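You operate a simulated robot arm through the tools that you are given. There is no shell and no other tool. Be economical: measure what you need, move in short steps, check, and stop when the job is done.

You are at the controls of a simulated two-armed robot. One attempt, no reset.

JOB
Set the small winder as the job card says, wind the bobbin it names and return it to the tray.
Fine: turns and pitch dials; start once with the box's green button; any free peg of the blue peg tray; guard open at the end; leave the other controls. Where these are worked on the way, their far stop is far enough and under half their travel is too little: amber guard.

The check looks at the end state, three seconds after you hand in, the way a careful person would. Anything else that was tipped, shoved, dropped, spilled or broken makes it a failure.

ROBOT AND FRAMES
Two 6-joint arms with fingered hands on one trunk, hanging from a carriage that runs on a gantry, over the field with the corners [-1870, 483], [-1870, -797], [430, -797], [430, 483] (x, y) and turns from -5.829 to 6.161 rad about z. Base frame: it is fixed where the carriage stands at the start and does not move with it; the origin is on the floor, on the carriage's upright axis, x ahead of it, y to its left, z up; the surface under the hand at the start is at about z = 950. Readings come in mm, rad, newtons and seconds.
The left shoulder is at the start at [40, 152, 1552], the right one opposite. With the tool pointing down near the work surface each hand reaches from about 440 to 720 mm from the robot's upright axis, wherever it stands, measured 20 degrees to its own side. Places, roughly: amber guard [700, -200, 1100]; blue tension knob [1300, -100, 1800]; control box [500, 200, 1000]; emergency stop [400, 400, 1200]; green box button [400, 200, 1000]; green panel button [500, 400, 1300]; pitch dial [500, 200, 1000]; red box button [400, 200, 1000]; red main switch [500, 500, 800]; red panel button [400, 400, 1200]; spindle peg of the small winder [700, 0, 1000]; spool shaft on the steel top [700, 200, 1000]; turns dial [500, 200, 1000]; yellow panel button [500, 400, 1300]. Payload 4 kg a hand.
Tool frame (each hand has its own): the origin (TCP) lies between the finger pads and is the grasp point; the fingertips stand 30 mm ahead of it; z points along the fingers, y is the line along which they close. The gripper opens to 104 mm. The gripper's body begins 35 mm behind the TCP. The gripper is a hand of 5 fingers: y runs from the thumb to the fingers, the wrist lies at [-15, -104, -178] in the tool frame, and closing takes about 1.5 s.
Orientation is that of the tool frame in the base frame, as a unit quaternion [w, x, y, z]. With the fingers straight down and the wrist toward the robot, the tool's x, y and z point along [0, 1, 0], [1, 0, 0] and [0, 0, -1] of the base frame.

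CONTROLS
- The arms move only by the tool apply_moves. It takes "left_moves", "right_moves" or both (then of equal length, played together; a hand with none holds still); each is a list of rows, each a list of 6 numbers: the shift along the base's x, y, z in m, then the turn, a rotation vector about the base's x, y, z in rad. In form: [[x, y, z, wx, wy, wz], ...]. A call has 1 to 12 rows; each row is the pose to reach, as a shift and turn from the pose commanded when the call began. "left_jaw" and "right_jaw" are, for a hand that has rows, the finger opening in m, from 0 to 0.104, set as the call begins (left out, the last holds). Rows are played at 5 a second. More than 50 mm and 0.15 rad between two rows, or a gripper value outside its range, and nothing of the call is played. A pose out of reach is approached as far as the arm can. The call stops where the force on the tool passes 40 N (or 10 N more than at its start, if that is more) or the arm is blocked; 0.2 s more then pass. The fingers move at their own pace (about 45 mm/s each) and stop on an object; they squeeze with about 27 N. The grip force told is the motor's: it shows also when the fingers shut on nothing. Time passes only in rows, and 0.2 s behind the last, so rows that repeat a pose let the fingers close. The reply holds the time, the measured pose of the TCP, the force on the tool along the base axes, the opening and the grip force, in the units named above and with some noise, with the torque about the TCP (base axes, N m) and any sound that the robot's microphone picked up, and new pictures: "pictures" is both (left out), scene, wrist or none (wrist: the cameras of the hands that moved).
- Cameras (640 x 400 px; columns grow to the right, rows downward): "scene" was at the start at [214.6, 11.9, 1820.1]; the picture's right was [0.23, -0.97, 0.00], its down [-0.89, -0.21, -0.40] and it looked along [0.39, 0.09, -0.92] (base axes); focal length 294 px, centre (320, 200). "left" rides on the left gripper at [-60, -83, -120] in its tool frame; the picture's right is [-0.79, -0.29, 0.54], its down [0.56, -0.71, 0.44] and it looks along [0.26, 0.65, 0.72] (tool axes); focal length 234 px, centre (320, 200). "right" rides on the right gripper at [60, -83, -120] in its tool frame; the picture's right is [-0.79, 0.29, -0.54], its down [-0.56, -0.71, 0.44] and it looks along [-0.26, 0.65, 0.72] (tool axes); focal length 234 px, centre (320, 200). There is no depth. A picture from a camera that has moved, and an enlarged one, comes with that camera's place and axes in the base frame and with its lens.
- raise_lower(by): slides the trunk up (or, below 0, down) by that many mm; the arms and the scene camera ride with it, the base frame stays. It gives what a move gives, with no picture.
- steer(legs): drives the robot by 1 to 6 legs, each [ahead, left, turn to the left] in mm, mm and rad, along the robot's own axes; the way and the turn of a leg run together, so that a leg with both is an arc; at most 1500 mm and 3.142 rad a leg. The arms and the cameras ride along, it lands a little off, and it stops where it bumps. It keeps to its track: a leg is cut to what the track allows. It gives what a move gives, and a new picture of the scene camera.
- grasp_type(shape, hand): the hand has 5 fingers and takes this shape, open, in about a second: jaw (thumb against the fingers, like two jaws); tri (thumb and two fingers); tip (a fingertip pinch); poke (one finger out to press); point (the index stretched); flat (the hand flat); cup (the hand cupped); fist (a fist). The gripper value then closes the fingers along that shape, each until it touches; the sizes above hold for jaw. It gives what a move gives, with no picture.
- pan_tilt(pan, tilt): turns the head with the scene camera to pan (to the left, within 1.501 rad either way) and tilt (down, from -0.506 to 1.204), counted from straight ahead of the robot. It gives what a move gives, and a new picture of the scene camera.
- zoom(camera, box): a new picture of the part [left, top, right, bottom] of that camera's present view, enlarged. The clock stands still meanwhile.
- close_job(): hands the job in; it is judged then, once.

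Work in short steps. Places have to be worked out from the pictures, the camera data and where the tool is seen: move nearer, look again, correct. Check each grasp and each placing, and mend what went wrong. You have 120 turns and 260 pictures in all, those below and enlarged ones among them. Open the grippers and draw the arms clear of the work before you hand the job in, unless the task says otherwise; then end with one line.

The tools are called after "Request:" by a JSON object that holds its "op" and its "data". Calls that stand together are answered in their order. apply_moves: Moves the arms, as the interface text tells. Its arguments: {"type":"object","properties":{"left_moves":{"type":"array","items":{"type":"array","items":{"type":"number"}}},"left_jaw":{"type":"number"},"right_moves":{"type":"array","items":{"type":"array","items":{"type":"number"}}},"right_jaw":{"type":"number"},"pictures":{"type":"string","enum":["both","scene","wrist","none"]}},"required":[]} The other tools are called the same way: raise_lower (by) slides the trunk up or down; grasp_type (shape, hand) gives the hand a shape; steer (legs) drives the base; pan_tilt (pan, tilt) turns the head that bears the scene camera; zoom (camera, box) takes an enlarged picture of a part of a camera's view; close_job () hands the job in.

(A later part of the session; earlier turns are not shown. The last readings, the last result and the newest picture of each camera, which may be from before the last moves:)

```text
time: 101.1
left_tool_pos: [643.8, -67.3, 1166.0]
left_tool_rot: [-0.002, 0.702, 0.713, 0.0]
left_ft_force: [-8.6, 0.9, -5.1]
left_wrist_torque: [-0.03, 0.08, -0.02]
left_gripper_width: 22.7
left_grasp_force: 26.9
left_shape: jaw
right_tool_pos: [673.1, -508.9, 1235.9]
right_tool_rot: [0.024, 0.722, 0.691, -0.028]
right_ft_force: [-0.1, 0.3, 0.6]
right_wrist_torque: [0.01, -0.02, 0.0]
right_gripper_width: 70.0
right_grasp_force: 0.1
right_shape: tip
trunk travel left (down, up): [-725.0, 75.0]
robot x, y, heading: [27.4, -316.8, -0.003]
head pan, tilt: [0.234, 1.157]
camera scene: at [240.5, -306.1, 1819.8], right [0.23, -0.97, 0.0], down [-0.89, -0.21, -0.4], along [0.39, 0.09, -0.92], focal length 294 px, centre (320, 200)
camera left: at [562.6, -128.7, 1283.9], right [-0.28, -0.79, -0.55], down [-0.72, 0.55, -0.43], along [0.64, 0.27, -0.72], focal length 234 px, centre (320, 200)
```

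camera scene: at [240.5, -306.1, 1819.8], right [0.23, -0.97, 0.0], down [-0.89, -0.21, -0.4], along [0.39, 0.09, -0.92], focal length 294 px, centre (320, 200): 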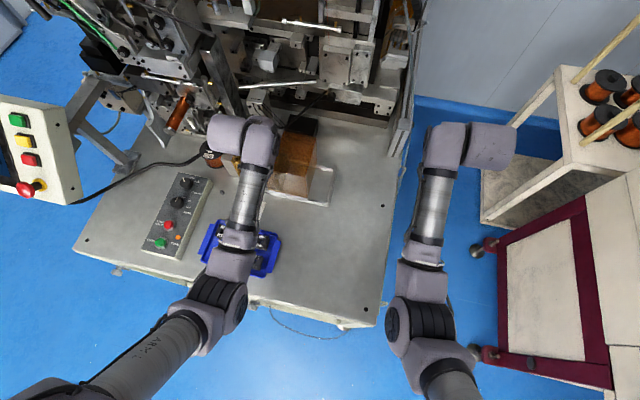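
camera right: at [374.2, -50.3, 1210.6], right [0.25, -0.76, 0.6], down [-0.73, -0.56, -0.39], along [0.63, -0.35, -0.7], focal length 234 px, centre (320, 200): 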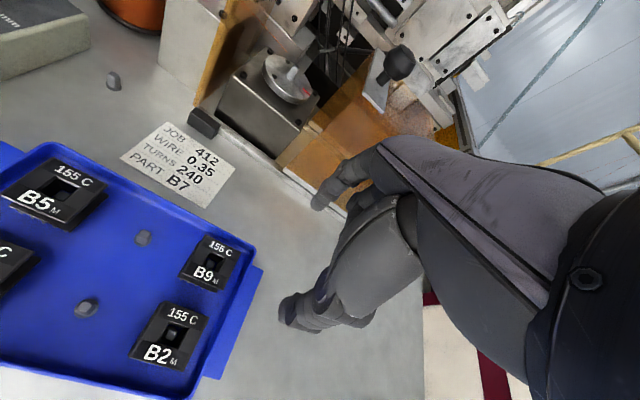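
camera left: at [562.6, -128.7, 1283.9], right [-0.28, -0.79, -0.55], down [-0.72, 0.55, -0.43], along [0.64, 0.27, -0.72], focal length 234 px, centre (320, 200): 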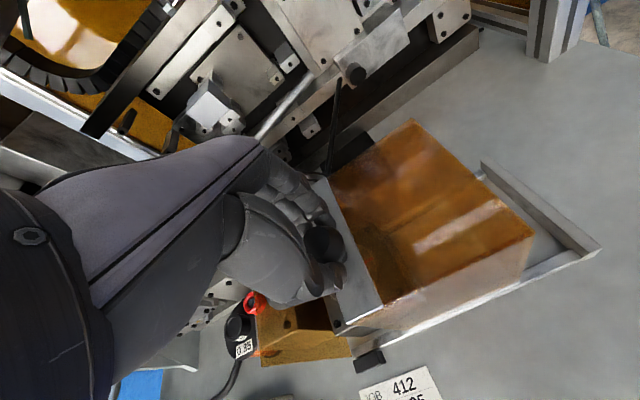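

The guard slides freely with the hand (48 mm so far). I'll continue toward its stop.

Request:
{"op": "apply_moves", "data": {"left_moves": [[0, 0.012, 0, 0, 0, 0], [0, 0.024, 0, 0, 0, 0], [0, 0.034, 0, 0, 0, 0], [0, 0.044, 0, 0, 0, 0], [0, 0.054, 0, 0, 0, 0]]}}

```text
time: 102.3
left_tool_pos: [644.3, -14.5, 1166.4]
left_tool_rot: [0.0, 0.702, 0.712, 0.001]
left_ft_force: [-8.3, 1.0, -2.7]
left_wrist_torque: [-0.02, 0.12, 0.0]
left_gripper_width: 22.7
left_grasp_force: 27.6
left_shape: jaw
right_tool_pos: [672.4, -509.4, 1236.1]
right_tool_rot: [0.024, 0.723, 0.69, -0.029]
right_ft_force: [0.5, 0.2, 0.1]
right_wrist_torque: [0.0, 0.0, 0.04]
right_gripper_width: 70.3
right_grasp_force: 0.0
right_shape: tip
trunk travel left (down, up): [-725.0, 75.0]
robot x, y, heading: [28.6, -317.0, -0.001]
head pan, tilt: [0.234, 1.157]
camera scene: at [240.6, -306.1, 1819.9], right [0.23, -0.97, 0.0], down [-0.89, -0.21, -0.4], along [0.39, 0.09, -0.92], focal length 294 px, centre (320, 200)
camera left: at [562.7, -75.8, 1283.7], right [-0.28, -0.79, -0.55], down [-0.71, 0.55, -0.43], along [0.64, 0.27, -0.72], focal length 234 px, centre (320, 200)
```

scene: 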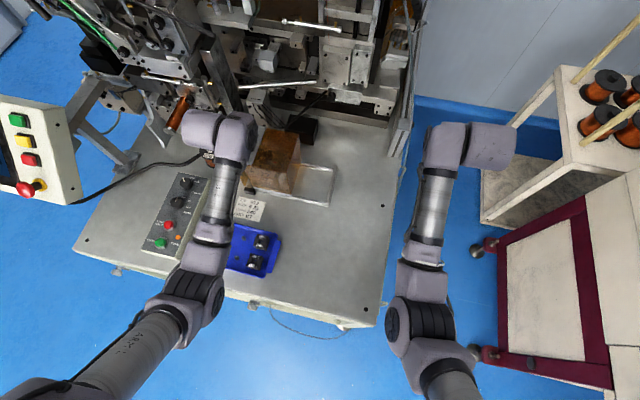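
left: 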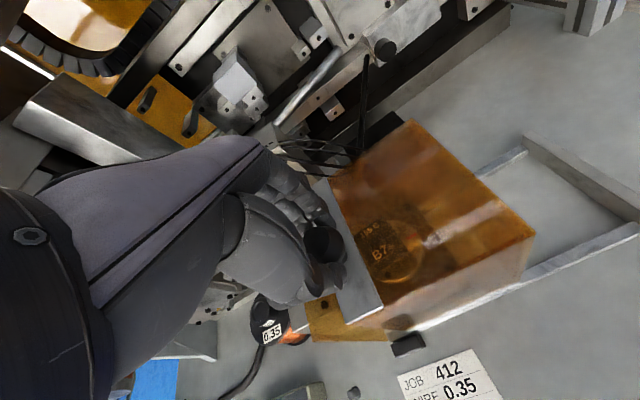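

Still free at about 102 mm and the guard now covers the bobbin. I'll go on until the stop.

Request:
{"op": "apply_moves", "data": {"left_moves": [[0, 0.006, 0, 0, 0, 0], [0, 0.012, 0, 0, 0, 0], [0, 0.018, 0, 0, 0, 0], [0, 0.024, 0, 0, 0, 0], [0, 0.03, 0, 0, 0, 0]], "pictures": "wrist"}}

```text
time: 103.5
left_tool_pos: [645.6, 12.5, 1164.7]
left_tool_rot: [-0.001, 0.702, 0.712, -0.002]
left_ft_force: [-9.9, -8.3, -0.2]
left_wrist_torque: [-0.2, 0.15, -0.11]
left_gripper_width: 22.7
left_grasp_force: 27.4
left_shape: jaw
right_tool_pos: [672.8, -511.1, 1236.7]
right_tool_rot: [0.025, 0.722, 0.691, -0.029]
right_ft_force: [-0.1, -0.8, -0.1]
right_wrist_torque: [0.01, 0.0, 0.03]
right_gripper_width: 70.4
right_grasp_force: 0.0
right_shape: tip
trunk travel left (down, up): [-725.0, 75.0]
robot x, y, heading: [27.3, -316.8, -0.001]
head pan, tilt: [0.234, 1.157]
camera left: at [563.0, -48.5, 1283.7], right [-0.28, -0.79, -0.54], down [-0.71, 0.55, -0.44], along [0.64, 0.27, -0.72], focal length 234 px, centre (320, 200)
```

left: 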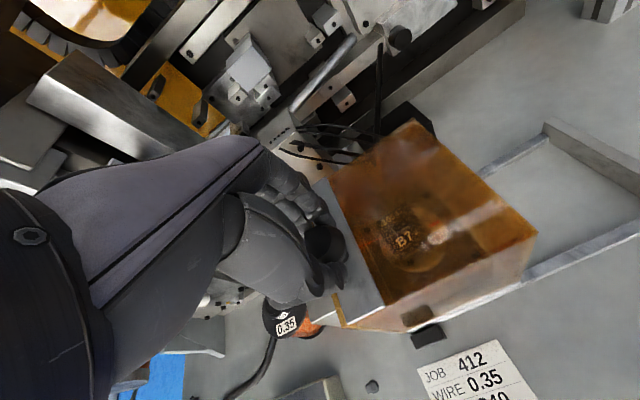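

The guard met its stop (8 N back-force). I'll release the knob, rise, and drive to the control box for the green button.

Request:
{"op": "apply_moves", "data": {"left_moves": [[0, -0.003, 0, 0, 0, 0], [0, -0.003, 0, 0, 0, 0], [0, -0.003, 0, 0, 0, 0], [0, -0.003, 0, 0, 0, 0], [0, -0.003, 0.03, 0, 0, 0], [0, -0.003, 0.06, 0, 0, 0], [-0.02, -0.003, 0.09, 0, 0, 0]], "left_jaw": 0.07, "pictures": "none"}}

Request:
{"op": "steer", "data": {"legs": [[-200, 0, 0], [0, 235, 0]]}}

Request:
{"op": "grasp_type", "data": {"hand": "left", "shape": "poke"}}

```text
time: 105.1
left_tool_pos: [625.4, 14.7, 1256.4]
left_tool_rot: [-0.001, 0.702, 0.712, 0.001]
left_ft_force: [0.0, 0.0, 0.2]
left_wrist_torque: [0.0, 0.0, 0.0]
left_gripper_width: 69.8
left_grasp_force: 0.1
left_shape: jaw
right_tool_pos: [674.2, -509.7, 1235.6]
right_tool_rot: [0.023, 0.723, 0.69, -0.03]
right_ft_force: [-0.6, -0.2, -0.2]
right_wrist_torque: [0.03, -0.03, -0.01]
right_gripper_width: 70.3
right_grasp_force: 0.1
right_shape: tip
trunk travel left (down, up): [-725.0, 75.0]
robot x, y, heading: [26.8, -318.8, 0.001]
head pan, tilt: [0.234, 1.157]
```

```text
time: 108.1
left_tool_pos: [426.4, 252.0, 1256.3]
left_tool_rot: [-0.002, 0.703, 0.712, 0.001]
left_ft_force: [0.7, 0.2, -0.2]
left_wrist_torque: [-0.01, 0.0, 0.03]
left_gripper_width: 69.4
left_grasp_force: 0.1
left_shape: jaw
right_tool_pos: [473.4, -271.5, 1236.4]
right_tool_rot: [0.024, 0.723, 0.689, -0.029]
right_ft_force: [-0.6, -0.3, -0.1]
right_wrist_torque: [0.03, 0.01, 0.01]
right_gripper_width: 70.4
right_grasp_force: 0.2
right_shape: tip
trunk travel left (down, up): [-725.0, 75.0]
robot x, y, heading: [-174.2, -79.2, -0.001]
head pan, tilt: [0.234, 1.157]
camera scene: at [41.4, -67.7, 1820.1], right [0.23, -0.97, 0.0], down [-0.89, -0.21, -0.4], along [0.39, 0.09, -0.92], focal length 294 px, centre (320, 200)
```

scene: 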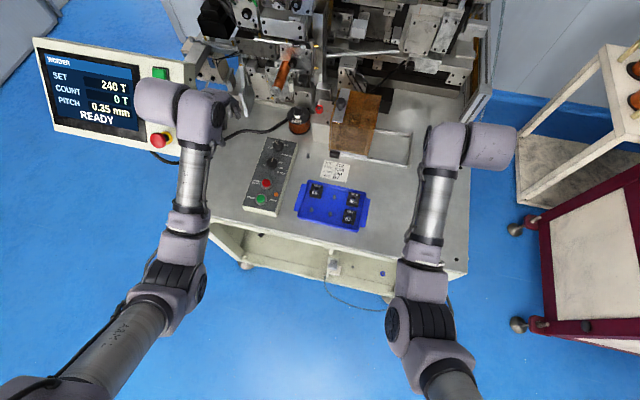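

```text
time: 109.0
left_tool_pos: [426.6, 250.8, 1257.1]
left_tool_rot: [-0.001, 0.703, 0.711, 0.001]
left_ft_force: [0.8, -1.0, 0.9]
left_wrist_torque: [0.0, 0.0, 0.0]
left_gripper_width: 0.0
left_grasp_force: 0.0
left_shape: poke
right_tool_pos: [473.9, -272.9, 1237.0]
right_tool_rot: [0.024, 0.723, 0.69, -0.028]
right_ft_force: [-0.1, -0.1, 0.8]
right_wrist_torque: [0.03, 0.0, -0.01]
right_gripper_width: 70.3
right_grasp_force: 0.1
right_shape: tip
trunk travel left (down, up): [-725.0, 75.0]
robot x, y, heading: [-175.6, -81.8, 0.002]
head pan, tilt: [0.234, 1.157]
```

The display reads READY, 240 T, 0.35 mm, and the guard is closed. I'll move the poke finger above the green button at about (352,186).

Request:
{"op": "apply_moves", "data": {"left_moves": [[-0.02, -0.018, -0.03, 0, 0, 0], [-0.04, -0.036, -0.06, 0, 0, 0], [-0.06, -0.052, -0.09, 0, 0, 0], [-0.074, -0.065, -0.125, 0, 0, 0], [-0.074, -0.065, -0.155, 0, 0, 0]], "pictures": "wrist"}}

Request:
{"op": "zoom", "data": {"camera": "left", "box": [250, 170, 410, 330]}}

```text
time: 110.2
left_tool_pos: [351.6, 185.9, 1100.3]
left_tool_rot: [-0.001, 0.703, 0.711, 0.003]
left_ft_force: [-0.9, -0.6, -0.3]
left_wrist_torque: [0.0, -0.01, 0.02]
left_gripper_width: 0.0
left_grasp_force: 0.1
left_shape: poke
right_tool_pos: [474.6, -272.8, 1236.4]
right_tool_rot: [0.023, 0.724, 0.689, -0.029]
right_ft_force: [0.0, 0.3, -0.4]
right_wrist_torque: [-0.01, 0.02, -0.01]
right_gripper_width: 70.3
right_grasp_force: 0.1
right_shape: tip
trunk travel left (down, up): [-725.0, 75.0]
robot x, y, heading: [-173.4, -76.9, -0.008]
head pan, tilt: [0.234, 1.157]
camera left: at [269.7, 125.3, 1218.8], right [-0.28, -0.79, -0.55], down [-0.71, 0.55, -0.43], along [0.64, 0.27, -0.72], focal length 234 px, centre (320, 200)
```

left: 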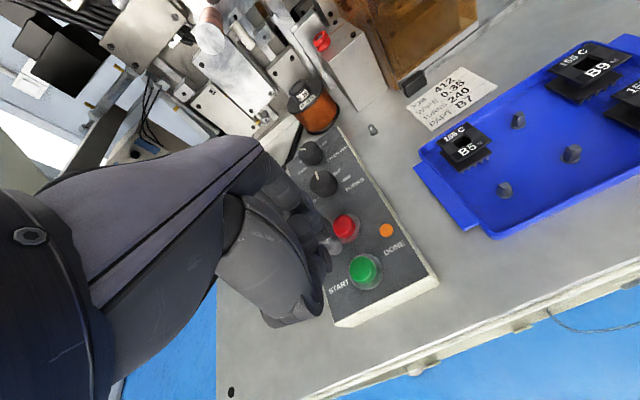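

```text
2.50 times, centred on (330, 250) of left
camera zoom: at [269.7, 125.3, 1218.8], right [-0.28, -0.79, -0.55], down [-0.71, 0.55, -0.43], along [0.64, 0.27, -0.72], focal length 585 px, centre (295, 75)
```

zoom: 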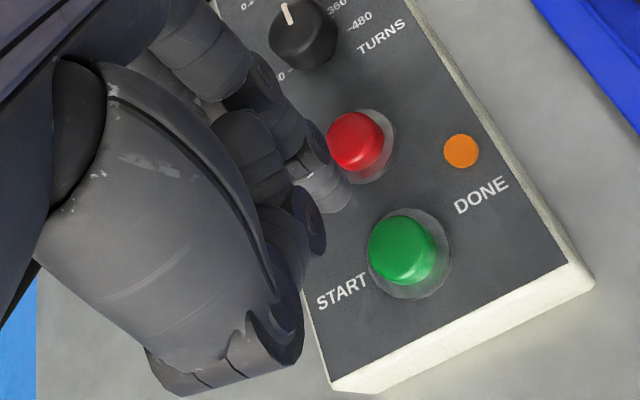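

The button is on the tool axis. I'll lower to just above it and look.

Request:
{"op": "apply_moves", "data": {"left_moves": [[0, 0.002, -0.025, 0, 0, 0], [0, 0.002, -0.045, 0, 0, 0], [0, 0.002, -0.045, 0, 0, 0]], "pictures": "none"}}

Request:
{"op": "zoom", "data": {"camera": "left", "box": [270, 190, 390, 310]}}

```text
time: 111.0
left_tool_pos: [352.8, 188.7, 1057.3]
left_tool_rot: [-0.002, 0.703, 0.711, 0.001]
left_ft_force: [0.1, -0.1, 0.7]
left_wrist_torque: [-0.03, -0.02, 0.01]
left_gripper_width: 0.0
left_grasp_force: 0.0
left_shape: poke
right_tool_pos: [474.9, -271.3, 1237.3]
right_tool_rot: [0.023, 0.725, 0.688, -0.029]
right_ft_force: [0.0, 1.5, -0.5]
right_wrist_torque: [0.0, -0.06, 0.0]
right_gripper_width: 70.2
right_grasp_force: 0.0
right_shape: tip
trunk travel left (down, up): [-725.0, 75.0]
robot x, y, heading: [-173.6, -80.6, -0.005]
head pan, tilt: [0.234, 1.157]
```

```text
3.33 times, centred on (330, 250) of left
camera zoom: at [270.5, 127.5, 1174.8], right [-0.28, -0.79, -0.55], down [-0.71, 0.55, -0.43], along [0.64, 0.27, -0.72], focal length 781 px, centre (287, 33)
```

zoom: 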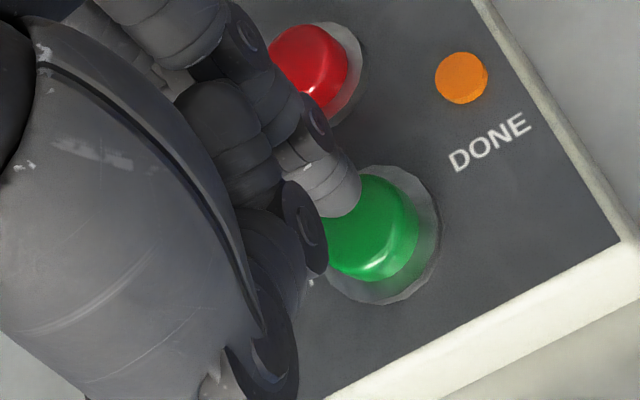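

The tip will land on the button's middle. I'll press in 2 mm steps and then retract.

Request:
{"op": "apply_moves", "data": {"left_moves": [[-0.001, -0.001, -0.006, 0, 0, 0], [-0.001, -0.001, -0.01, 0, 0, 0], [-0.001, -0.001, -0.013, 0, 0, 0], [-0.001, -0.001, -0.016, 0, 0, 0], [-0.001, -0.001, -0.018, 0, 0, 0]], "pictures": "scene"}}

Request:
{"op": "zoom", "data": {"camera": "left", "box": [270, 190, 390, 310]}}

```text
time: 112.2
left_tool_pos: [351.4, 189.7, 1037.6]
left_tool_rot: [-0.001, 0.703, 0.712, 0.003]
left_ft_force: [0.0, 0.0, 0.2]
left_wrist_torque: [-0.01, 0.0, 0.0]
left_gripper_width: 0.1
left_grasp_force: 0.0
left_shape: poke
right_tool_pos: [474.1, -272.7, 1236.9]
right_tool_rot: [0.023, 0.724, 0.689, -0.029]
right_ft_force: [-0.3, 0.4, 0.2]
right_wrist_torque: [0.0, 0.01, 0.01]
right_gripper_width: 70.4
right_grasp_force: 0.0
right_shape: tip
trunk travel left (down, up): [-725.0, 75.0]
robot x, y, heading: [-174.0, -78.6, -0.007]
head pan, tilt: [0.234, 1.157]
camera scene: at [41.4, -67.7, 1820.1], right [0.23, -0.97, 0.0], down [-0.89, -0.21, -0.4], along [0.39, 0.09, -0.92], focal length 294 px, centre (320, 200)
```

scene: 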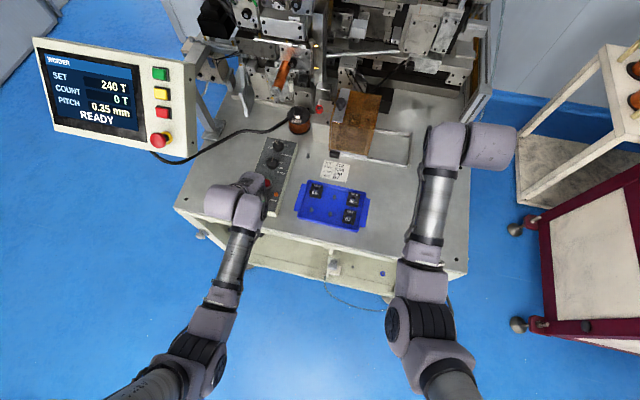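

```text
3.33 times, centred on (330, 250) of left
camera zoom: at [270.1, 126.3, 1156.7], right [-0.28, -0.79, -0.55], down [-0.71, 0.55, -0.43], along [0.64, 0.27, -0.72], focal length 781 px, centre (287, 33)
```

zoom: 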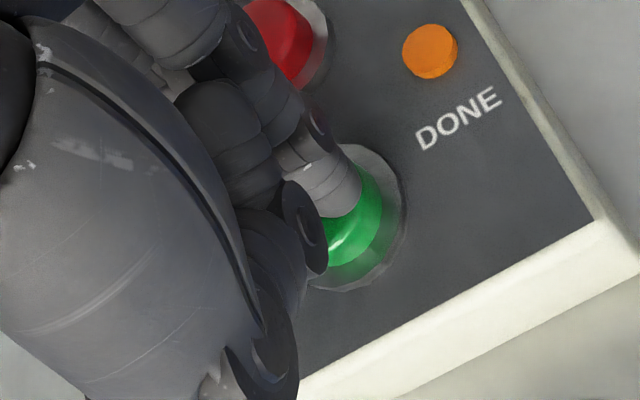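

Not touching yet. I'll continue pressing further, nudging 2 mm to −x.

Request:
{"op": "apply_moves", "data": {"left_moves": [[-0.002, 0, -0.003, 0, 0, 0], [-0.002, 0, -0.006, 0, 0, 0], [-0.002, 0, -0.008, 0, 0, 0], [-0.002, 0, -0.01, 0, 0, 0]], "pictures": "scene"}}

Request:
{"op": "zoom", "data": {"camera": "left", "box": [270, 190, 390, 310]}}

```text
time: 113.2
left_tool_pos: [351.7, 189.1, 1029.8]
left_tool_rot: [0.0, 0.702, 0.712, 0.002]
left_ft_force: [-1.1, -0.3, 9.3]
left_wrist_torque: [0.04, 0.06, -0.02]
left_gripper_width: 0.0
left_grasp_force: 0.1
left_shape: poke
right_tool_pos: [474.7, -271.9, 1237.1]
right_tool_rot: [0.024, 0.724, 0.689, -0.028]
right_ft_force: [0.0, 0.6, 0.0]
right_wrist_torque: [-0.02, -0.01, 0.02]
right_gripper_width: 70.1
right_grasp_force: 0.1
right_shape: tip
trunk travel left (down, up): [-725.0, 75.0]
robot x, y, heading: [-174.1, -82.5, -0.003]
head pan, tilt: [0.234, 1.157]
heard: click
camera scene: at [41.5, -67.6, 1820.4], right [0.23, -0.97, 0.0], down [-0.89, -0.21, -0.4], along [0.39, 0.09, -0.92], focal length 294 px, centre (320, 200)
```

scene: 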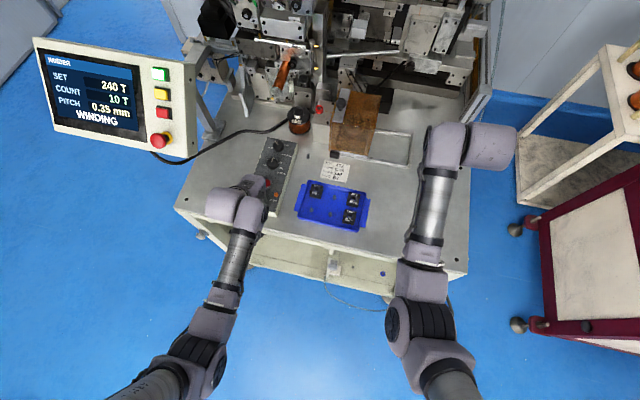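

```text
3.33 times, centred on (330, 250) of left
camera zoom: at [268.6, 126.1, 1147.7], right [-0.28, -0.79, -0.55], down [-0.71, 0.55, -0.44], along [0.65, 0.27, -0.71], focal length 781 px, centre (287, 33)
```

zoom: 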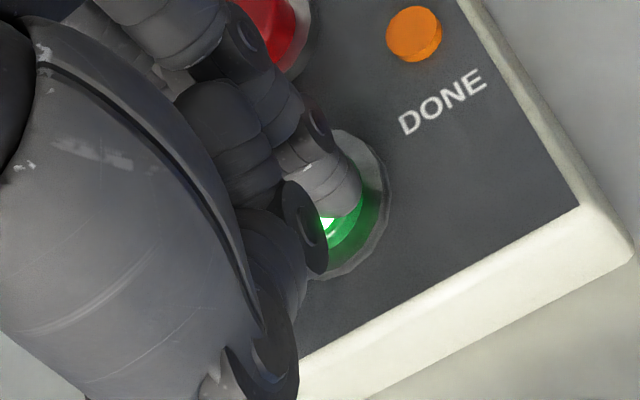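

Click heard and the display says WINDING, 10 T. I'll lift the finger clear and wait.

Request:
{"op": "apply_moves", "data": {"left_moves": [[0, 0, 0.03, 0, 0, 0], [0, 0, 0.07, 0, 0, 0], [0, 0, 0.11, 0, 0, 0], [0.01, 0, 0.15, 0, 0, 0], [0.01, 0, 0.15, 0, 0, 0], [0.01, 0, 0.15, 0, 0, 0], [0.01, 0, 0.15, 0, 0, 0], [0.01, 0, 0.15, 0, 0, 0], [0.01, 0, 0.15, 0, 0, 0], [0.01, 0, 0.15, 0, 0, 0], [0.01, 0, 0.15, 0, 0, 0], [0.01, 0, 0.15, 0, 0, 0]], "pictures": "scene"}}

Request:
{"op": "grasp_type", "data": {"hand": "left", "shape": "jaw"}}

Request:
{"op": "apply_moves", "data": {"left_moves": [[0, 0, 0, 0, 0, 0], [0, 0, 0, 0, 0, 0], [0, 0, 0, 0, 0, 0], [0, 0, 0, 0, 0, 0], [0, 0, 0, 0, 0, 0], [0, 0, 0, 0, 0, 0], [0, 0, 0, 0, 0, 0], [0, 0, 0, 0, 0, 0], [0, 0, 0, 0, 0, 0], [0, 0, 0, 0, 0, 0], [0, 0, 0, 0, 0, 0], [0, 0, 0, 0, 0, 0]], "pictures": "scene"}}

```text
time: 115.8
left_tool_pos: [362.9, 188.7, 1179.7]
left_tool_rot: [-0.001, 0.703, 0.711, 0.001]
left_ft_force: [0.4, 0.1, 0.3]
left_wrist_torque: [-0.05, -0.01, -0.02]
left_gripper_width: 0.0
left_grasp_force: 0.0
left_shape: poke
right_tool_pos: [475.0, -272.8, 1237.4]
right_tool_rot: [0.024, 0.724, 0.689, -0.029]
right_ft_force: [-0.6, 0.0, 0.2]
right_wrist_torque: [-0.02, -0.04, 0.02]
right_gripper_width: 70.5
right_grasp_force: 0.1
right_shape: tip
trunk travel left (down, up): [-725.0, 75.0]
robot x, y, heading: [-173.3, -79.8, -0.004]
head pan, tilt: [0.234, 1.157]
camera scene: at [41.4, -67.7, 1820.1], right [0.23, -0.97, 0.0], down [-0.89, -0.21, -0.4], along [0.39, 0.09, -0.92], focal length 294 px, centre (320, 200)
```

scene: 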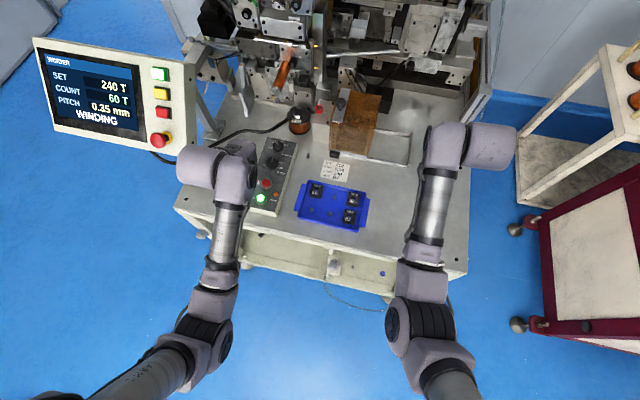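

```text
time: 116.7
left_tool_pos: [363.4, 187.5, 1179.6]
left_tool_rot: [-0.002, 0.703, 0.711, 0.001]
left_ft_force: [-0.4, -0.5, 0.4]
left_wrist_torque: [0.0, 0.0, 0.02]
left_gripper_width: 103.7
left_grasp_force: 0.0
left_shape: jaw
right_tool_pos: [474.1, -271.4, 1236.6]
right_tool_rot: [0.024, 0.723, 0.689, -0.029]
right_ft_force: [-0.3, 0.4, 0.3]
right_wrist_torque: [-0.02, -0.01, -0.01]
right_gripper_width: 70.2
right_grasp_force: 0.1
right_shape: tip
trunk travel left (down, up): [-725.0, 75.0]
robot x, y, heading: [-173.8, -78.9, -0.003]
head pan, tilt: [0.234, 1.157]
```

```text
time: 119.3
left_tool_pos: [362.2, 188.4, 1179.9]
left_tool_rot: [-0.001, 0.702, 0.712, 0.001]
left_ft_force: [-0.2, 0.0, 0.4]
left_wrist_torque: [0.01, 0.02, 0.01]
left_gripper_width: 103.9
left_grasp_force: 0.1
left_shape: jaw
right_tool_pos: [473.4, -273.1, 1237.0]
right_tool_rot: [0.024, 0.724, 0.689, -0.029]
right_ft_force: [-0.6, 0.1, -0.2]
right_wrist_torque: [-0.02, 0.0, 0.03]
right_gripper_width: 70.2
right_grasp_force: 0.1
right_shape: tip
trunk travel left (down, up): [-725.0, 75.0]
robot x, y, heading: [-175.5, -75.8, -0.006]
head pan, tilt: [0.234, 1.157]
camera scene: at [41.4, -67.7, 1820.1], right [0.23, -0.97, 0.0], down [-0.89, -0.21, -0.4], along [0.39, 0.09, -0.92], focal length 294 px, centre (320, 200)
```

scene: 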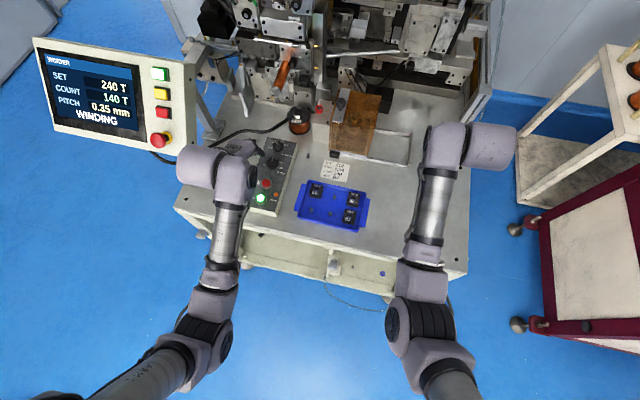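

140 T of 240. I'll wait about 5 s more while moving the hand up and clear.

Request:
{"op": "apply_moves", "data": {"left_moves": [[0.01, 0.01, 0.012, 0, 0, 0], [0.02, 0.02, 0.024, 0, 0, 0], [0.03, 0.03, 0.036, 0, 0, 0], [0.04, 0.04, 0.048, 0, 0, 0], [0.05, 0.05, 0.06, 0, 0, 0], [0.06, 0.06, 0.07, 0, 0, 0], [0.06, 0.06, 0.07, 0, 0, 0], [0.06, 0.06, 0.07, 0, 0, 0], [0.06, 0.06, 0.07, 0, 0, 0], [0.06, 0.06, 0.07, 0, 0, 0], [0.06, 0.06, 0.07, 0, 0, 0], [0.06, 0.06, 0.07, 0, 0, 0]], "left_jaw": 0.08, "pictures": "none"}}

Request:
{"op": "apply_moves", "data": {"left_moves": [[0, 0, 0, 0, 0, 0], [0, 0, 0, 0, 0, 0], [0, 0, 0, 0, 0, 0], [0, 0, 0, 0, 0, 0], [0, 0, 0, 0, 0, 0], [0, 0, 0, 0, 0, 0], [0, 0, 0, 0, 0, 0], [0, 0, 0, 0, 0, 0], [0, 0, 0, 0, 0, 0], [0, 0, 0, 0, 0, 0], [0, 0, 0, 0, 0, 0], [0, 0, 0, 0, 0, 0]], "pictures": "none"}}

Request:
{"op": "apply_moves", "data": {"left_moves": [[0, 0, 0, 0, 0, 0], [0, 0, 0, 0, 0, 0], [0, 0, 0, 0, 0, 0], [0, 0, 0, 0, 0, 0], [0, 0, 0, 0, 0, 0]], "pictures": "scene"}}

```text
time: 121.9
left_tool_pos: [420.7, 248.1, 1249.3]
left_tool_rot: [-0.002, 0.703, 0.712, 0.001]
left_ft_force: [-0.2, -1.0, 0.6]
left_wrist_torque: [-0.02, -0.02, 0.0]
left_gripper_width: 80.3
left_grasp_force: 0.0
left_shape: jaw
right_tool_pos: [475.5, -271.4, 1236.0]
right_tool_rot: [0.024, 0.724, 0.689, -0.029]
right_ft_force: [-0.1, 0.2, 0.1]
right_wrist_torque: [-0.01, 0.01, 0.04]
right_gripper_width: 70.1
right_grasp_force: 0.0
right_shape: tip
trunk travel left (down, up): [-725.0, 75.0]
robot x, y, heading: [-177.5, -83.0, -0.001]
head pan, tilt: [0.234, 1.157]
```

```text
time: 124.5
left_tool_pos: [420.3, 247.7, 1250.2]
left_tool_rot: [-0.002, 0.702, 0.712, 0.001]
left_ft_force: [0.4, -0.3, 0.3]
left_wrist_torque: [0.0, -0.01, -0.02]
left_gripper_width: 80.2
left_grasp_force: 0.2
left_shape: jaw
right_tool_pos: [474.5, -272.2, 1237.5]
right_tool_rot: [0.024, 0.723, 0.689, -0.029]
right_ft_force: [0.3, 0.9, 0.0]
right_wrist_torque: [0.02, 0.01, -0.02]
right_gripper_width: 70.5
right_grasp_force: 0.0
right_shape: tip
trunk travel left (down, up): [-725.0, 75.0]
robot x, y, heading: [-174.6, -75.5, -0.001]
head pan, tilt: [0.234, 1.157]
```

```text
time: 125.7
left_tool_pos: [420.9, 248.6, 1249.7]
left_tool_rot: [-0.002, 0.703, 0.711, 0.001]
left_ft_force: [0.0, 0.6, -0.5]
left_wrist_torque: [0.0, 0.0, 0.0]
left_gripper_width: 80.1
left_grasp_force: 0.0
left_shape: jaw
right_tool_pos: [474.7, -272.3, 1236.7]
right_tool_rot: [0.025, 0.724, 0.689, -0.029]
right_ft_force: [0.6, 0.0, -0.3]
right_wrist_torque: [0.01, 0.03, -0.01]
right_gripper_width: 70.6
right_grasp_force: 0.1
right_shape: tip
trunk travel left (down, up): [-725.0, 75.0]
robot x, y, heading: [-171.7, -81.3, -0.003]
head pan, tilt: [0.234, 1.157]
camera scene: at [41.4, -67.7, 1820.1], right [0.23, -0.97, 0.0], down [-0.89, -0.21, -0.4], along [0.39, 0.09, -0.92], focal length 294 px, centre (320, 200)
```

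scene: 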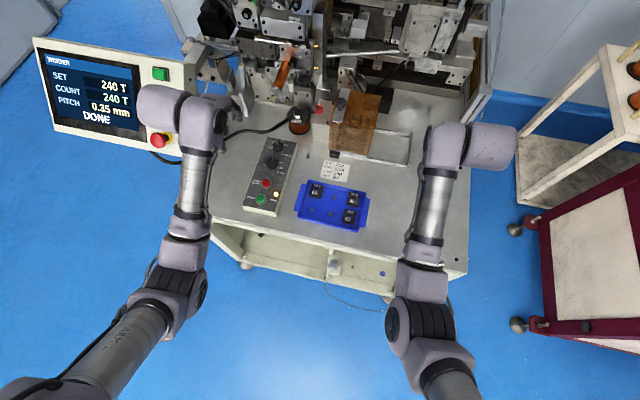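

DONE at 240 T. I'll drive back to the guard knob (now at about (645,12)).

Request:
{"op": "steer", "data": {"legs": [[0, -235, 0], [200, 0, 0]]}}

Request:
{"op": "apply_moves", "data": {"left_moves": [[0.015, 0.0, -0.02, 0, 0, 0], [0.023, 0.0, -0.045, 0, 0, 0], [0.023, 0.0, -0.06, 0, 0, 0]], "pictures": "none"}}

Request:
{"op": "zoom", "data": {"camera": "left", "box": [260, 170, 400, 310]}}

```text
time: 128.7
left_tool_pos: [621.2, 13.8, 1248.1]
left_tool_rot: [-0.002, 0.702, 0.712, 0.001]
left_ft_force: [0.1, -0.6, 0.6]
left_wrist_torque: [0.02, -0.01, -0.02]
left_gripper_width: 80.3
left_grasp_force: 0.1
left_shape: jaw
right_tool_pos: [676.3, -503.9, 1237.1]
right_tool_rot: [0.024, 0.723, 0.69, -0.03]
right_ft_force: [0.5, 0.7, 0.3]
right_wrist_torque: [0.01, 0.02, 0.0]
right_gripper_width: 70.4
right_grasp_force: 0.0
right_shape: tip
trunk travel left (down, up): [-725.0, 75.0]
robot x, y, heading: [30.0, -313.6, -0.001]
head pan, tilt: [0.234, 1.157]
camera scene: at [242.5, -301.7, 1820.2], right [0.23, -0.97, 0.0], down [-0.89, -0.21, -0.4], along [0.39, 0.09, -0.92], focal length 294 px, centre (320, 200)
```

scene: 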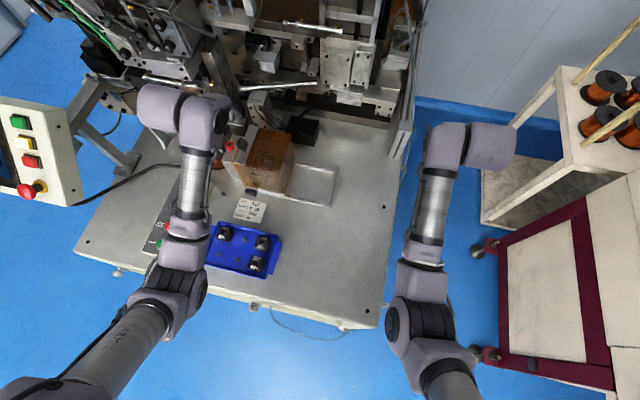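

```text
time: 129.4
left_tool_pos: [643.3, 13.9, 1188.3]
left_tool_rot: [-0.002, 0.701, 0.713, 0.002]
left_ft_force: [-0.4, 1.2, 0.6]
left_wrist_torque: [0.01, 0.01, -0.01]
left_gripper_width: 80.1
left_grasp_force: 0.1
left_shape: jaw
right_tool_pos: [676.4, -505.6, 1237.3]
right_tool_rot: [0.025, 0.723, 0.69, -0.029]
right_ft_force: [-0.4, -0.4, -0.2]
right_wrist_torque: [0.01, -0.01, -0.01]
right_gripper_width: 70.4
right_grasp_force: 0.0
right_shape: tip
trunk travel left (down, up): [-725.0, 75.0]
robot x, y, heading: [27.9, -313.1, -0.001]
head pan, tilt: [0.234, 1.157]
```

```text
2.86 times, centred on (330, 240) of left
camera zoom: at [560.8, -48.0, 1305.8], right [-0.28, -0.79, -0.55], down [-0.71, 0.55, -0.43], along [0.64, 0.27, -0.72], focal length 669 px, centre (291, 86)
```

zoom: 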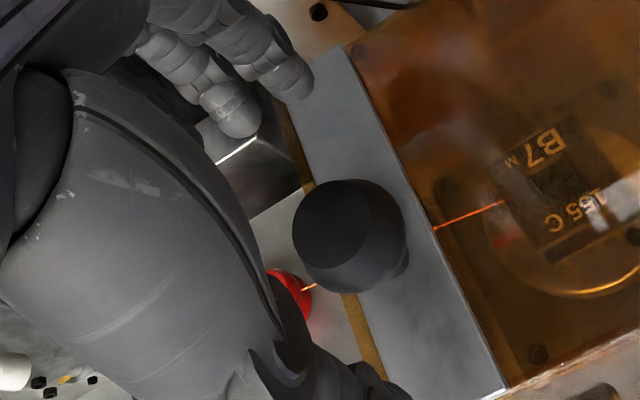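

The winding is finished under the guard; B7 has turned with the spindle. I'll grip the knob.

Request:
{"op": "apply_moves", "data": {"left_moves": [[0.002, -0.002, -0.01, 0, 0, 0], [0.002, -0.002, -0.021, 0, 0, 0], [0.002, -0.002, -0.021, 0, 0, 0]], "pictures": "none"}}

Request:
{"op": "apply_moves", "data": {"left_moves": [[0, 0, 0, 0, 0, 0], [0, 0, 0, 0, 0, 0], [0, 0, 0, 0, 0, 0], [0, 0, 0, 0, 0, 0], [0, 0, 0, 0, 0, 0]], "left_jaw": 0.0, "pictures": "none"}}

Request:
{"op": "apply_moves", "data": {"left_moves": [[0, -0.012, 0, 0, 0, 0], [0, -0.024, 0, 0, 0, 0], [0, -0.036, 0, 0, 0, 0], [0, -0.048, 0, 0, 0, 0], [0, -0.06, 0, 0, 0, 0], [0, -0.072, 0, 0, 0, 0], [0, -0.084, 0, 0, 0, 0]], "pictures": "wrist"}}

```text
time: 130.2
left_tool_pos: [645.9, 13.1, 1168.0]
left_tool_rot: [0.0, 0.702, 0.712, 0.002]
left_ft_force: [0.0, -0.9, 1.2]
left_wrist_torque: [-0.01, 0.0, -0.01]
left_gripper_width: 80.3
left_grasp_force: 0.1
left_shape: jaw
right_tool_pos: [675.4, -506.1, 1237.6]
right_tool_rot: [0.025, 0.723, 0.69, -0.029]
right_ft_force: [0.2, 0.2, 0.5]
right_wrist_torque: [-0.01, 0.02, 0.0]
right_gripper_width: 70.2
right_grasp_force: 0.1
right_shape: tip
trunk travel left (down, up): [-725.0, 75.0]
robot x, y, heading: [30.2, -314.1, -0.002]
head pan, tilt: [0.234, 1.157]
```

```text
time: 131.4
left_tool_pos: [645.7, 11.9, 1167.2]
left_tool_rot: [-0.002, 0.703, 0.712, 0.0]
left_ft_force: [-3.2, -0.9, -3.1]
left_wrist_torque: [-0.03, -0.04, -0.01]
left_gripper_width: 24.2
left_grasp_force: 27.3
left_shape: jaw
right_tool_pos: [674.5, -504.7, 1236.3]
right_tool_rot: [0.024, 0.723, 0.69, -0.03]
right_ft_force: [0.3, -0.7, 0.2]
right_wrist_torque: [0.0, 0.01, -0.01]
right_gripper_width: 70.4
right_grasp_force: 0.0
right_shape: tip
trunk travel left (down, up): [-725.0, 75.0]
robot x, y, heading: [27.0, -310.4, -0.0]
head pan, tilt: [0.234, 1.157]
```

```text
time: 133.1
left_tool_pos: [644.4, -72.4, 1168.5]
left_tool_rot: [-0.001, 0.702, 0.712, 0.0]
left_ft_force: [-2.7, 0.1, -9.0]
left_wrist_torque: [-0.03, 0.0, -0.01]
left_gripper_width: 23.6
left_grasp_force: 26.6
left_shape: jaw
right_tool_pos: [676.8, -504.7, 1236.2]
right_tool_rot: [0.024, 0.723, 0.69, -0.029]
right_ft_force: [-0.2, -0.4, -0.1]
right_wrist_torque: [0.01, 0.01, 0.01]
right_gripper_width: 70.8
right_grasp_force: 0.0
right_shape: tip
trunk travel left (down, up): [-725.0, 75.0]
robot x, y, heading: [27.3, -315.4, 0.003]
head pan, tilt: [0.234, 1.157]
camera left: at [562.8, -134.1, 1286.2], right [-0.28, -0.79, -0.54], down [-0.71, 0.55, -0.43], along [0.64, 0.27, -0.72], focal length 234 px, centre (320, 200)
```

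left: 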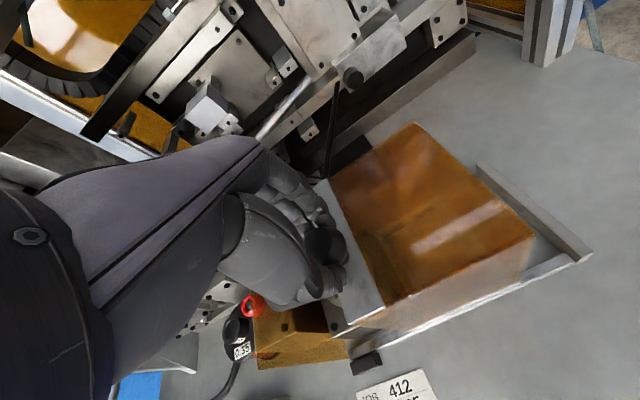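

The guard is following. I'll continue to the open stop at about y −117.

Request:
{"op": "apply_moves", "data": {"left_moves": [[0, -0.012, -0.001, 0, 0, 0], [0, -0.024, -0.002, 0, 0, 0], [0, -0.034, -0.002, 0, 0, 0], [0, -0.041, -0.002, 0, 0, 0], [0, -0.046, -0.002, 0, 0, 0], [0, -0.049, -0.002, 0, 0, 0]], "pictures": "wrist"}}

```text
time: 134.4
left_tool_pos: [645.4, -117.4, 1167.4]
left_tool_rot: [-0.003, 0.701, 0.714, 0.003]
left_ft_force: [-7.7, 9.0, 3.6]
left_wrist_torque: [0.17, 0.13, 0.1]
left_gripper_width: 24.0
left_grasp_force: 26.7
left_shape: jaw
right_tool_pos: [674.8, -504.0, 1237.1]
right_tool_rot: [0.024, 0.722, 0.69, -0.029]
right_ft_force: [-0.5, 0.4, 0.5]
right_wrist_torque: [0.03, 0.01, -0.01]
right_gripper_width: 70.4
right_grasp_force: 0.1
right_shape: tip
trunk travel left (down, up): [-725.0, 75.0]
robot x, y, heading: [29.0, -316.8, 0.005]
head pan, tilt: [0.234, 1.157]
camera left: at [563.4, -179.9, 1284.7], right [-0.28, -0.79, -0.55], down [-0.71, 0.55, -0.43], along [0.64, 0.27, -0.72], focal length 234 px, centre (320, 200)
```

left: 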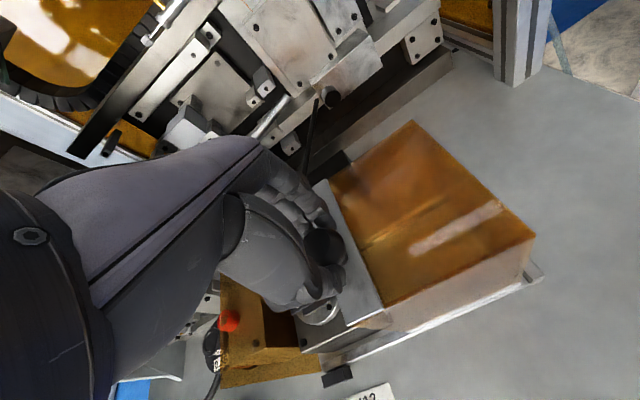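

The guard is at its open stop (9 N). I'll release the knob, rise, shift the base back left and look at the wound bobbin.

Request:
{"op": "apply_moves", "data": {"left_moves": [[0, 0.002, 0, 0, 0, 0], [0, 0.002, 0, 0, 0, 0], [0, 0.002, 0, 0, 0, 0], [0, 0.002, 0, 0, 0, 0], [0, 0.002, 0.03, 0, 0, 0], [0, 0.002, 0.055, 0, 0, 0]], "left_jaw": 0.075, "pictures": "none"}}

Request:
{"op": "steer", "data": {"legs": [[0, 50, 0]]}}

Request:
{"op": "apply_moves", "data": {"left_moves": [[0.005, 0.02, -0.02, 0, 0, 0], [0.01, 0.035, -0.05, 0, 0, 0], [0.01, 0.045, -0.07, 0, 0, 0]], "pictures": "none"}}

Request:
{"op": "zoom", "data": {"camera": "left", "box": [300, 200, 420, 320]}}

```text
time: 135.8
left_tool_pos: [647.5, -117.2, 1221.3]
left_tool_rot: [-0.001, 0.701, 0.713, 0.001]
left_ft_force: [0.0, 0.3, 0.2]
left_wrist_torque: [-0.01, 0.03, 0.01]
left_gripper_width: 74.8
left_grasp_force: 0.0
left_shape: jaw
right_tool_pos: [675.9, -504.1, 1237.0]
right_tool_rot: [0.024, 0.723, 0.689, -0.029]
right_ft_force: [-0.2, 0.0, -0.9]
right_wrist_torque: [0.02, -0.01, 0.0]
right_gripper_width: 70.5
right_grasp_force: 0.1
right_shape: tip
trunk travel left (down, up): [-725.0, 75.0]
robot x, y, heading: [27.8, -313.4, -0.003]
head pan, tilt: [0.234, 1.157]
```

```text
time: 136.8
left_tool_pos: [646.2, -66.5, 1221.5]
left_tool_rot: [-0.001, 0.701, 0.713, 0.001]
left_ft_force: [-0.3, 0.5, -0.2]
left_wrist_torque: [-0.02, 0.0, 0.03]
left_gripper_width: 74.6
left_grasp_force: 0.0
left_shape: jaw
right_tool_pos: [675.3, -454.8, 1236.9]
right_tool_rot: [0.024, 0.723, 0.689, -0.028]
right_ft_force: [0.1, 1.1, 0.0]
right_wrist_torque: [0.02, -0.02, 0.04]
right_gripper_width: 70.1
right_grasp_force: 0.2
right_shape: tip
trunk travel left (down, up): [-725.0, 75.0]
robot x, y, heading: [29.5, -265.1, -0.004]
head pan, tilt: [0.234, 1.157]
camera scene: at [242.6, -251.5, 1820.1], right [0.23, -0.97, 0.0], down [-0.89, -0.21, -0.4], along [0.39, 0.09, -0.92], focal length 294 px, centre (320, 200)
```

scene: 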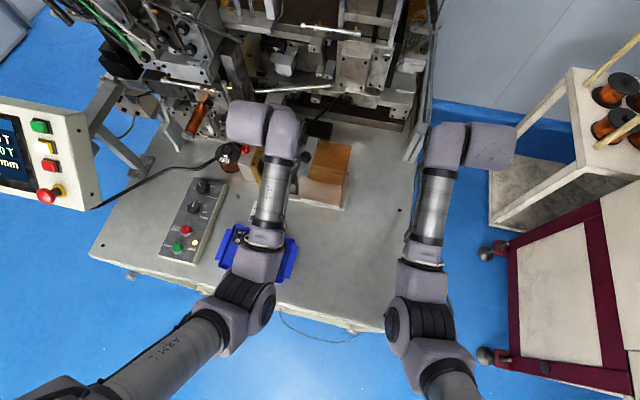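

```text
time: 137.6
left_tool_pos: [655.2, -22.4, 1151.6]
left_tool_rot: [0.0, 0.702, 0.713, 0.001]
left_ft_force: [0.0, 0.0, 0.5]
left_wrist_torque: [-0.02, 0.0, -0.02]
left_gripper_width: 74.3
left_grasp_force: 0.1
left_shape: jaw
right_tool_pos: [675.5, -454.4, 1236.8]
right_tool_rot: [0.024, 0.723, 0.69, -0.029]
right_ft_force: [-0.6, -0.4, -0.4]
right_wrist_torque: [-0.01, 0.01, 0.0]
right_gripper_width: 70.2
right_grasp_force: 0.0
right_shape: tip
trunk travel left (down, up): [-725.0, 75.0]
robot x, y, heading: [28.5, -261.4, -0.003]
head pan, tilt: [0.234, 1.157]
```

```text
3.33 times, centred on (360, 260) of left
camera zoom: at [572.7, -85.2, 1269.8], right [-0.28, -0.79, -0.55], down [-0.71, 0.55, -0.43], along [0.64, 0.27, -0.72], focal length 781 px, centre (187, 0)
```

zoom: 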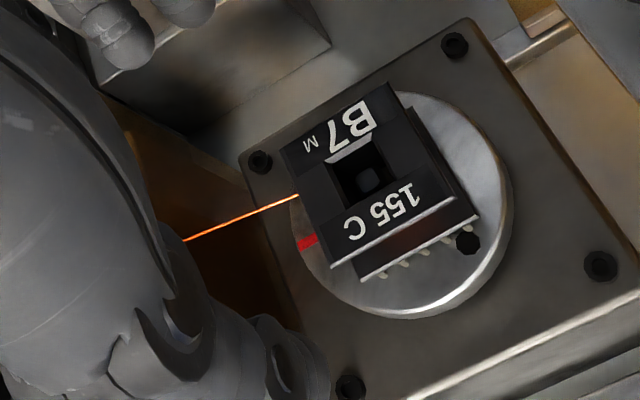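

B7 is wound and squarely oriented (turned 180°). I'll centre the jaw above it and check again.

Request:
{"op": "apply_moves", "data": {"left_moves": [[0.005, -0.008, -0.01, 0, 0, 0], [0.009, -0.016, -0.025, 0, 0, -0.015], [0.009, -0.016, -0.037, 0, 0, -0.02], [0.009, -0.016, -0.037, 0, 0, -0.02]], "left_jaw": 0.066, "pictures": "none"}}

Request:
{"op": "zoom", "data": {"camera": "left", "box": [290, 200, 390, 300]}}

```text
time: 138.6
left_tool_pos: [664.0, -37.1, 1113.2]
left_tool_rot: [-0.001, 0.709, 0.706, 0.0]
left_ft_force: [-1.1, -0.4, -1.0]
left_wrist_torque: [0.01, 0.01, -0.03]
left_gripper_width: 66.3
left_grasp_force: 0.0
left_shape: jaw
right_tool_pos: [675.8, -455.7, 1236.3]
right_tool_rot: [0.024, 0.723, 0.69, -0.029]
right_ft_force: [-0.6, 0.3, 0.3]
right_wrist_torque: [-0.02, -0.01, 0.0]
right_gripper_width: 70.3
right_grasp_force: 0.0
right_shape: tip
trunk travel left (down, up): [-725.0, 75.0]
robot x, y, heading: [28.9, -263.2, -0.002]
head pan, tilt: [0.234, 1.157]
```

```text
4.00 times, centred on (340, 250) of left
camera zoom: at [580.7, -98.7, 1232.3], right [-0.29, -0.79, -0.55], down [-0.7, 0.56, -0.43], along [0.65, 0.26, -0.72], focal length 937 px, centre (240, 0)
```

zoom: 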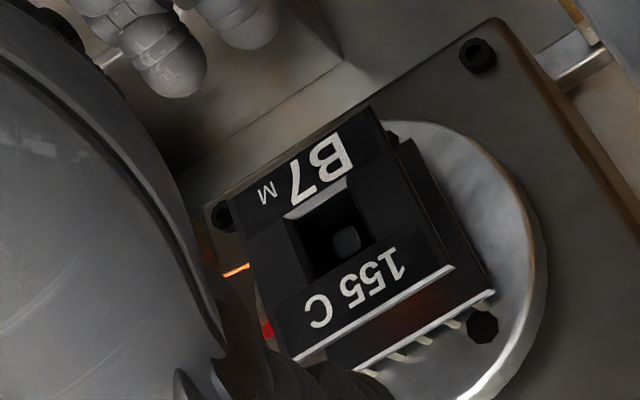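

Centred within 1 mm, bobbin top at about 1070. I'll trim the yaw and descend to TCP z 1081, then grip.

Request:
{"op": "apply_moves", "data": {"left_moves": [[0, 0, -0.015, 0, 0, 0.03], [0, 0, -0.028, 0, 0, 0.03], [0, 0, -0.032, 0, 0, 0.03]], "pictures": "none"}}

Request:
{"op": "apply_moves", "data": {"left_moves": [[0, 0, 0, 0, 0, 0], [0, 0, 0, 0, 0, 0], [0, 0, 0, 0, 0, 0], [0, 0, 0, 0, 0, 0], [0, 0, 0, 0, 0, 0]], "left_jaw": 0.0, "pictures": "none"}}

Request:
{"op": "zoom", "data": {"camera": "left", "box": [290, 200, 370, 280]}}

```text
time: 139.4
left_tool_pos: [664.1, -37.0, 1081.1]
left_tool_rot: [-0.001, 0.697, 0.717, 0.001]
left_ft_force: [-0.4, 0.6, 0.6]
left_wrist_torque: [-0.03, 0.01, 0.01]
left_gripper_width: 66.6
left_grasp_force: 0.0
left_shape: jaw
right_tool_pos: [675.5, -455.1, 1237.2]
right_tool_rot: [0.024, 0.723, 0.69, -0.028]
right_ft_force: [-0.2, 0.0, -0.9]
right_wrist_torque: [0.02, 0.01, -0.01]
right_gripper_width: 70.4
right_grasp_force: 0.1
right_shape: tip
trunk travel left (down, up): [-725.0, 75.0]
robot x, y, heading: [27.6, -263.6, -0.003]
head pan, tilt: [0.234, 1.157]
```

```text
time: 140.6
left_tool_pos: [664.2, -37.5, 1081.9]
left_tool_rot: [-0.001, 0.699, 0.715, 0.002]
left_ft_force: [-0.3, 0.2, 0.0]
left_wrist_torque: [0.03, 0.02, -0.04]
left_gripper_width: 32.8
left_grasp_force: 27.4
left_shape: jaw
right_tool_pos: [675.2, -455.5, 1237.7]
right_tool_rot: [0.024, 0.723, 0.69, -0.029]
right_ft_force: [-0.5, 0.0, 0.0]
right_wrist_torque: [0.06, 0.03, -0.01]
right_gripper_width: 70.2
right_grasp_force: 0.2
right_shape: tip
trunk travel left (down, up): [-725.0, 75.0]
robot x, y, heading: [29.1, -261.4, -0.003]
head pan, tilt: [0.234, 1.157]
```

```text
5.00 times, centred on (330, 240) of left
camera zoom: at [582.9, -100.5, 1199.8], right [-0.27, -0.79, -0.55], down [-0.72, 0.54, -0.43], along [0.64, 0.28, -0.72], focal length 1171 px, centre (270, 0)
```

zoom: 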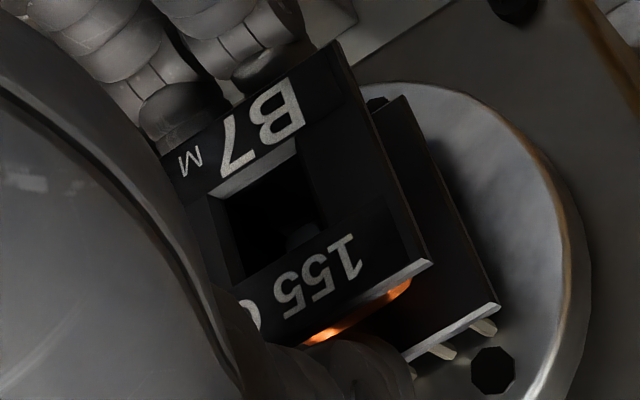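

Gripped squarely, with copper winding visible. I'll lift straight up off the peg.

Request:
{"op": "apply_moves", "data": {"left_moves": [[0, 0, 0.008, 0, 0, 0], [0, 0, 0.016, 0, 0, 0], [0, 0, 0.03, 0, 0, 0], [0, 0, 0.06, 0, 0, 0], [0, 0, 0.1, 0, 0, 0], [-0.02, 0, 0.13, 0, 0, 0]], "pictures": "wrist"}}

Request:
{"op": "zoom", "data": {"camera": "left", "box": [270, 180, 430, 340]}}

```text
time: 142.0
left_tool_pos: [644.4, -38.4, 1211.7]
left_tool_rot: [-0.001, 0.699, 0.715, 0.001]
left_ft_force: [-0.7, 0.4, -0.1]
left_wrist_torque: [0.02, 0.0, 0.0]
left_gripper_width: 32.9
left_grasp_force: 26.4
left_shape: jaw
right_tool_pos: [675.1, -454.1, 1237.2]
right_tool_rot: [0.024, 0.723, 0.69, -0.029]
right_ft_force: [-0.5, -0.9, 1.1]
right_wrist_torque: [0.03, 0.0, 0.04]
right_gripper_width: 70.2
right_grasp_force: 0.1
right_shape: tip
trunk travel left (down, up): [-725.0, 75.0]
robot x, y, heading: [25.1, -267.7, 0.001]
head pan, tilt: [0.234, 1.157]
camera left: at [562.7, -100.0, 1330.0], right [-0.27, -0.79, -0.55], down [-0.72, 0.54, -0.43], along [0.64, 0.28, -0.72], focal length 234 px, centre (320, 200)
```

left: 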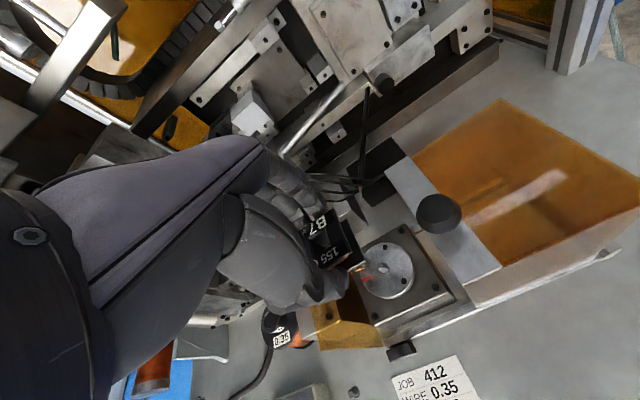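

```text
2.50 times, centred on (350, 260) of left
camera zoom: at [562.7, -100.0, 1330.0], right [-0.27, -0.79, -0.55], down [-0.72, 0.54, -0.43], along [0.64, 0.28, -0.72], focal length 585 px, centre (245, 50)
```

zoom: 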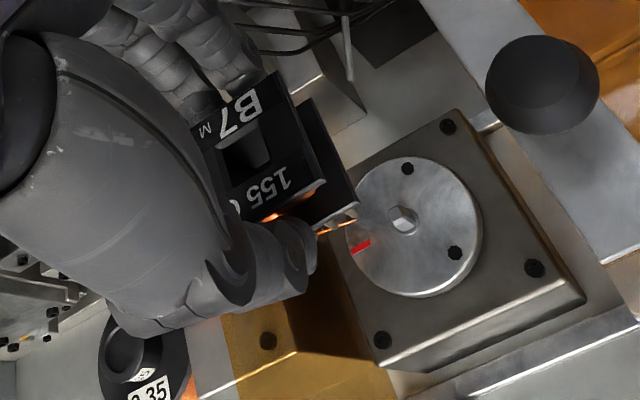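

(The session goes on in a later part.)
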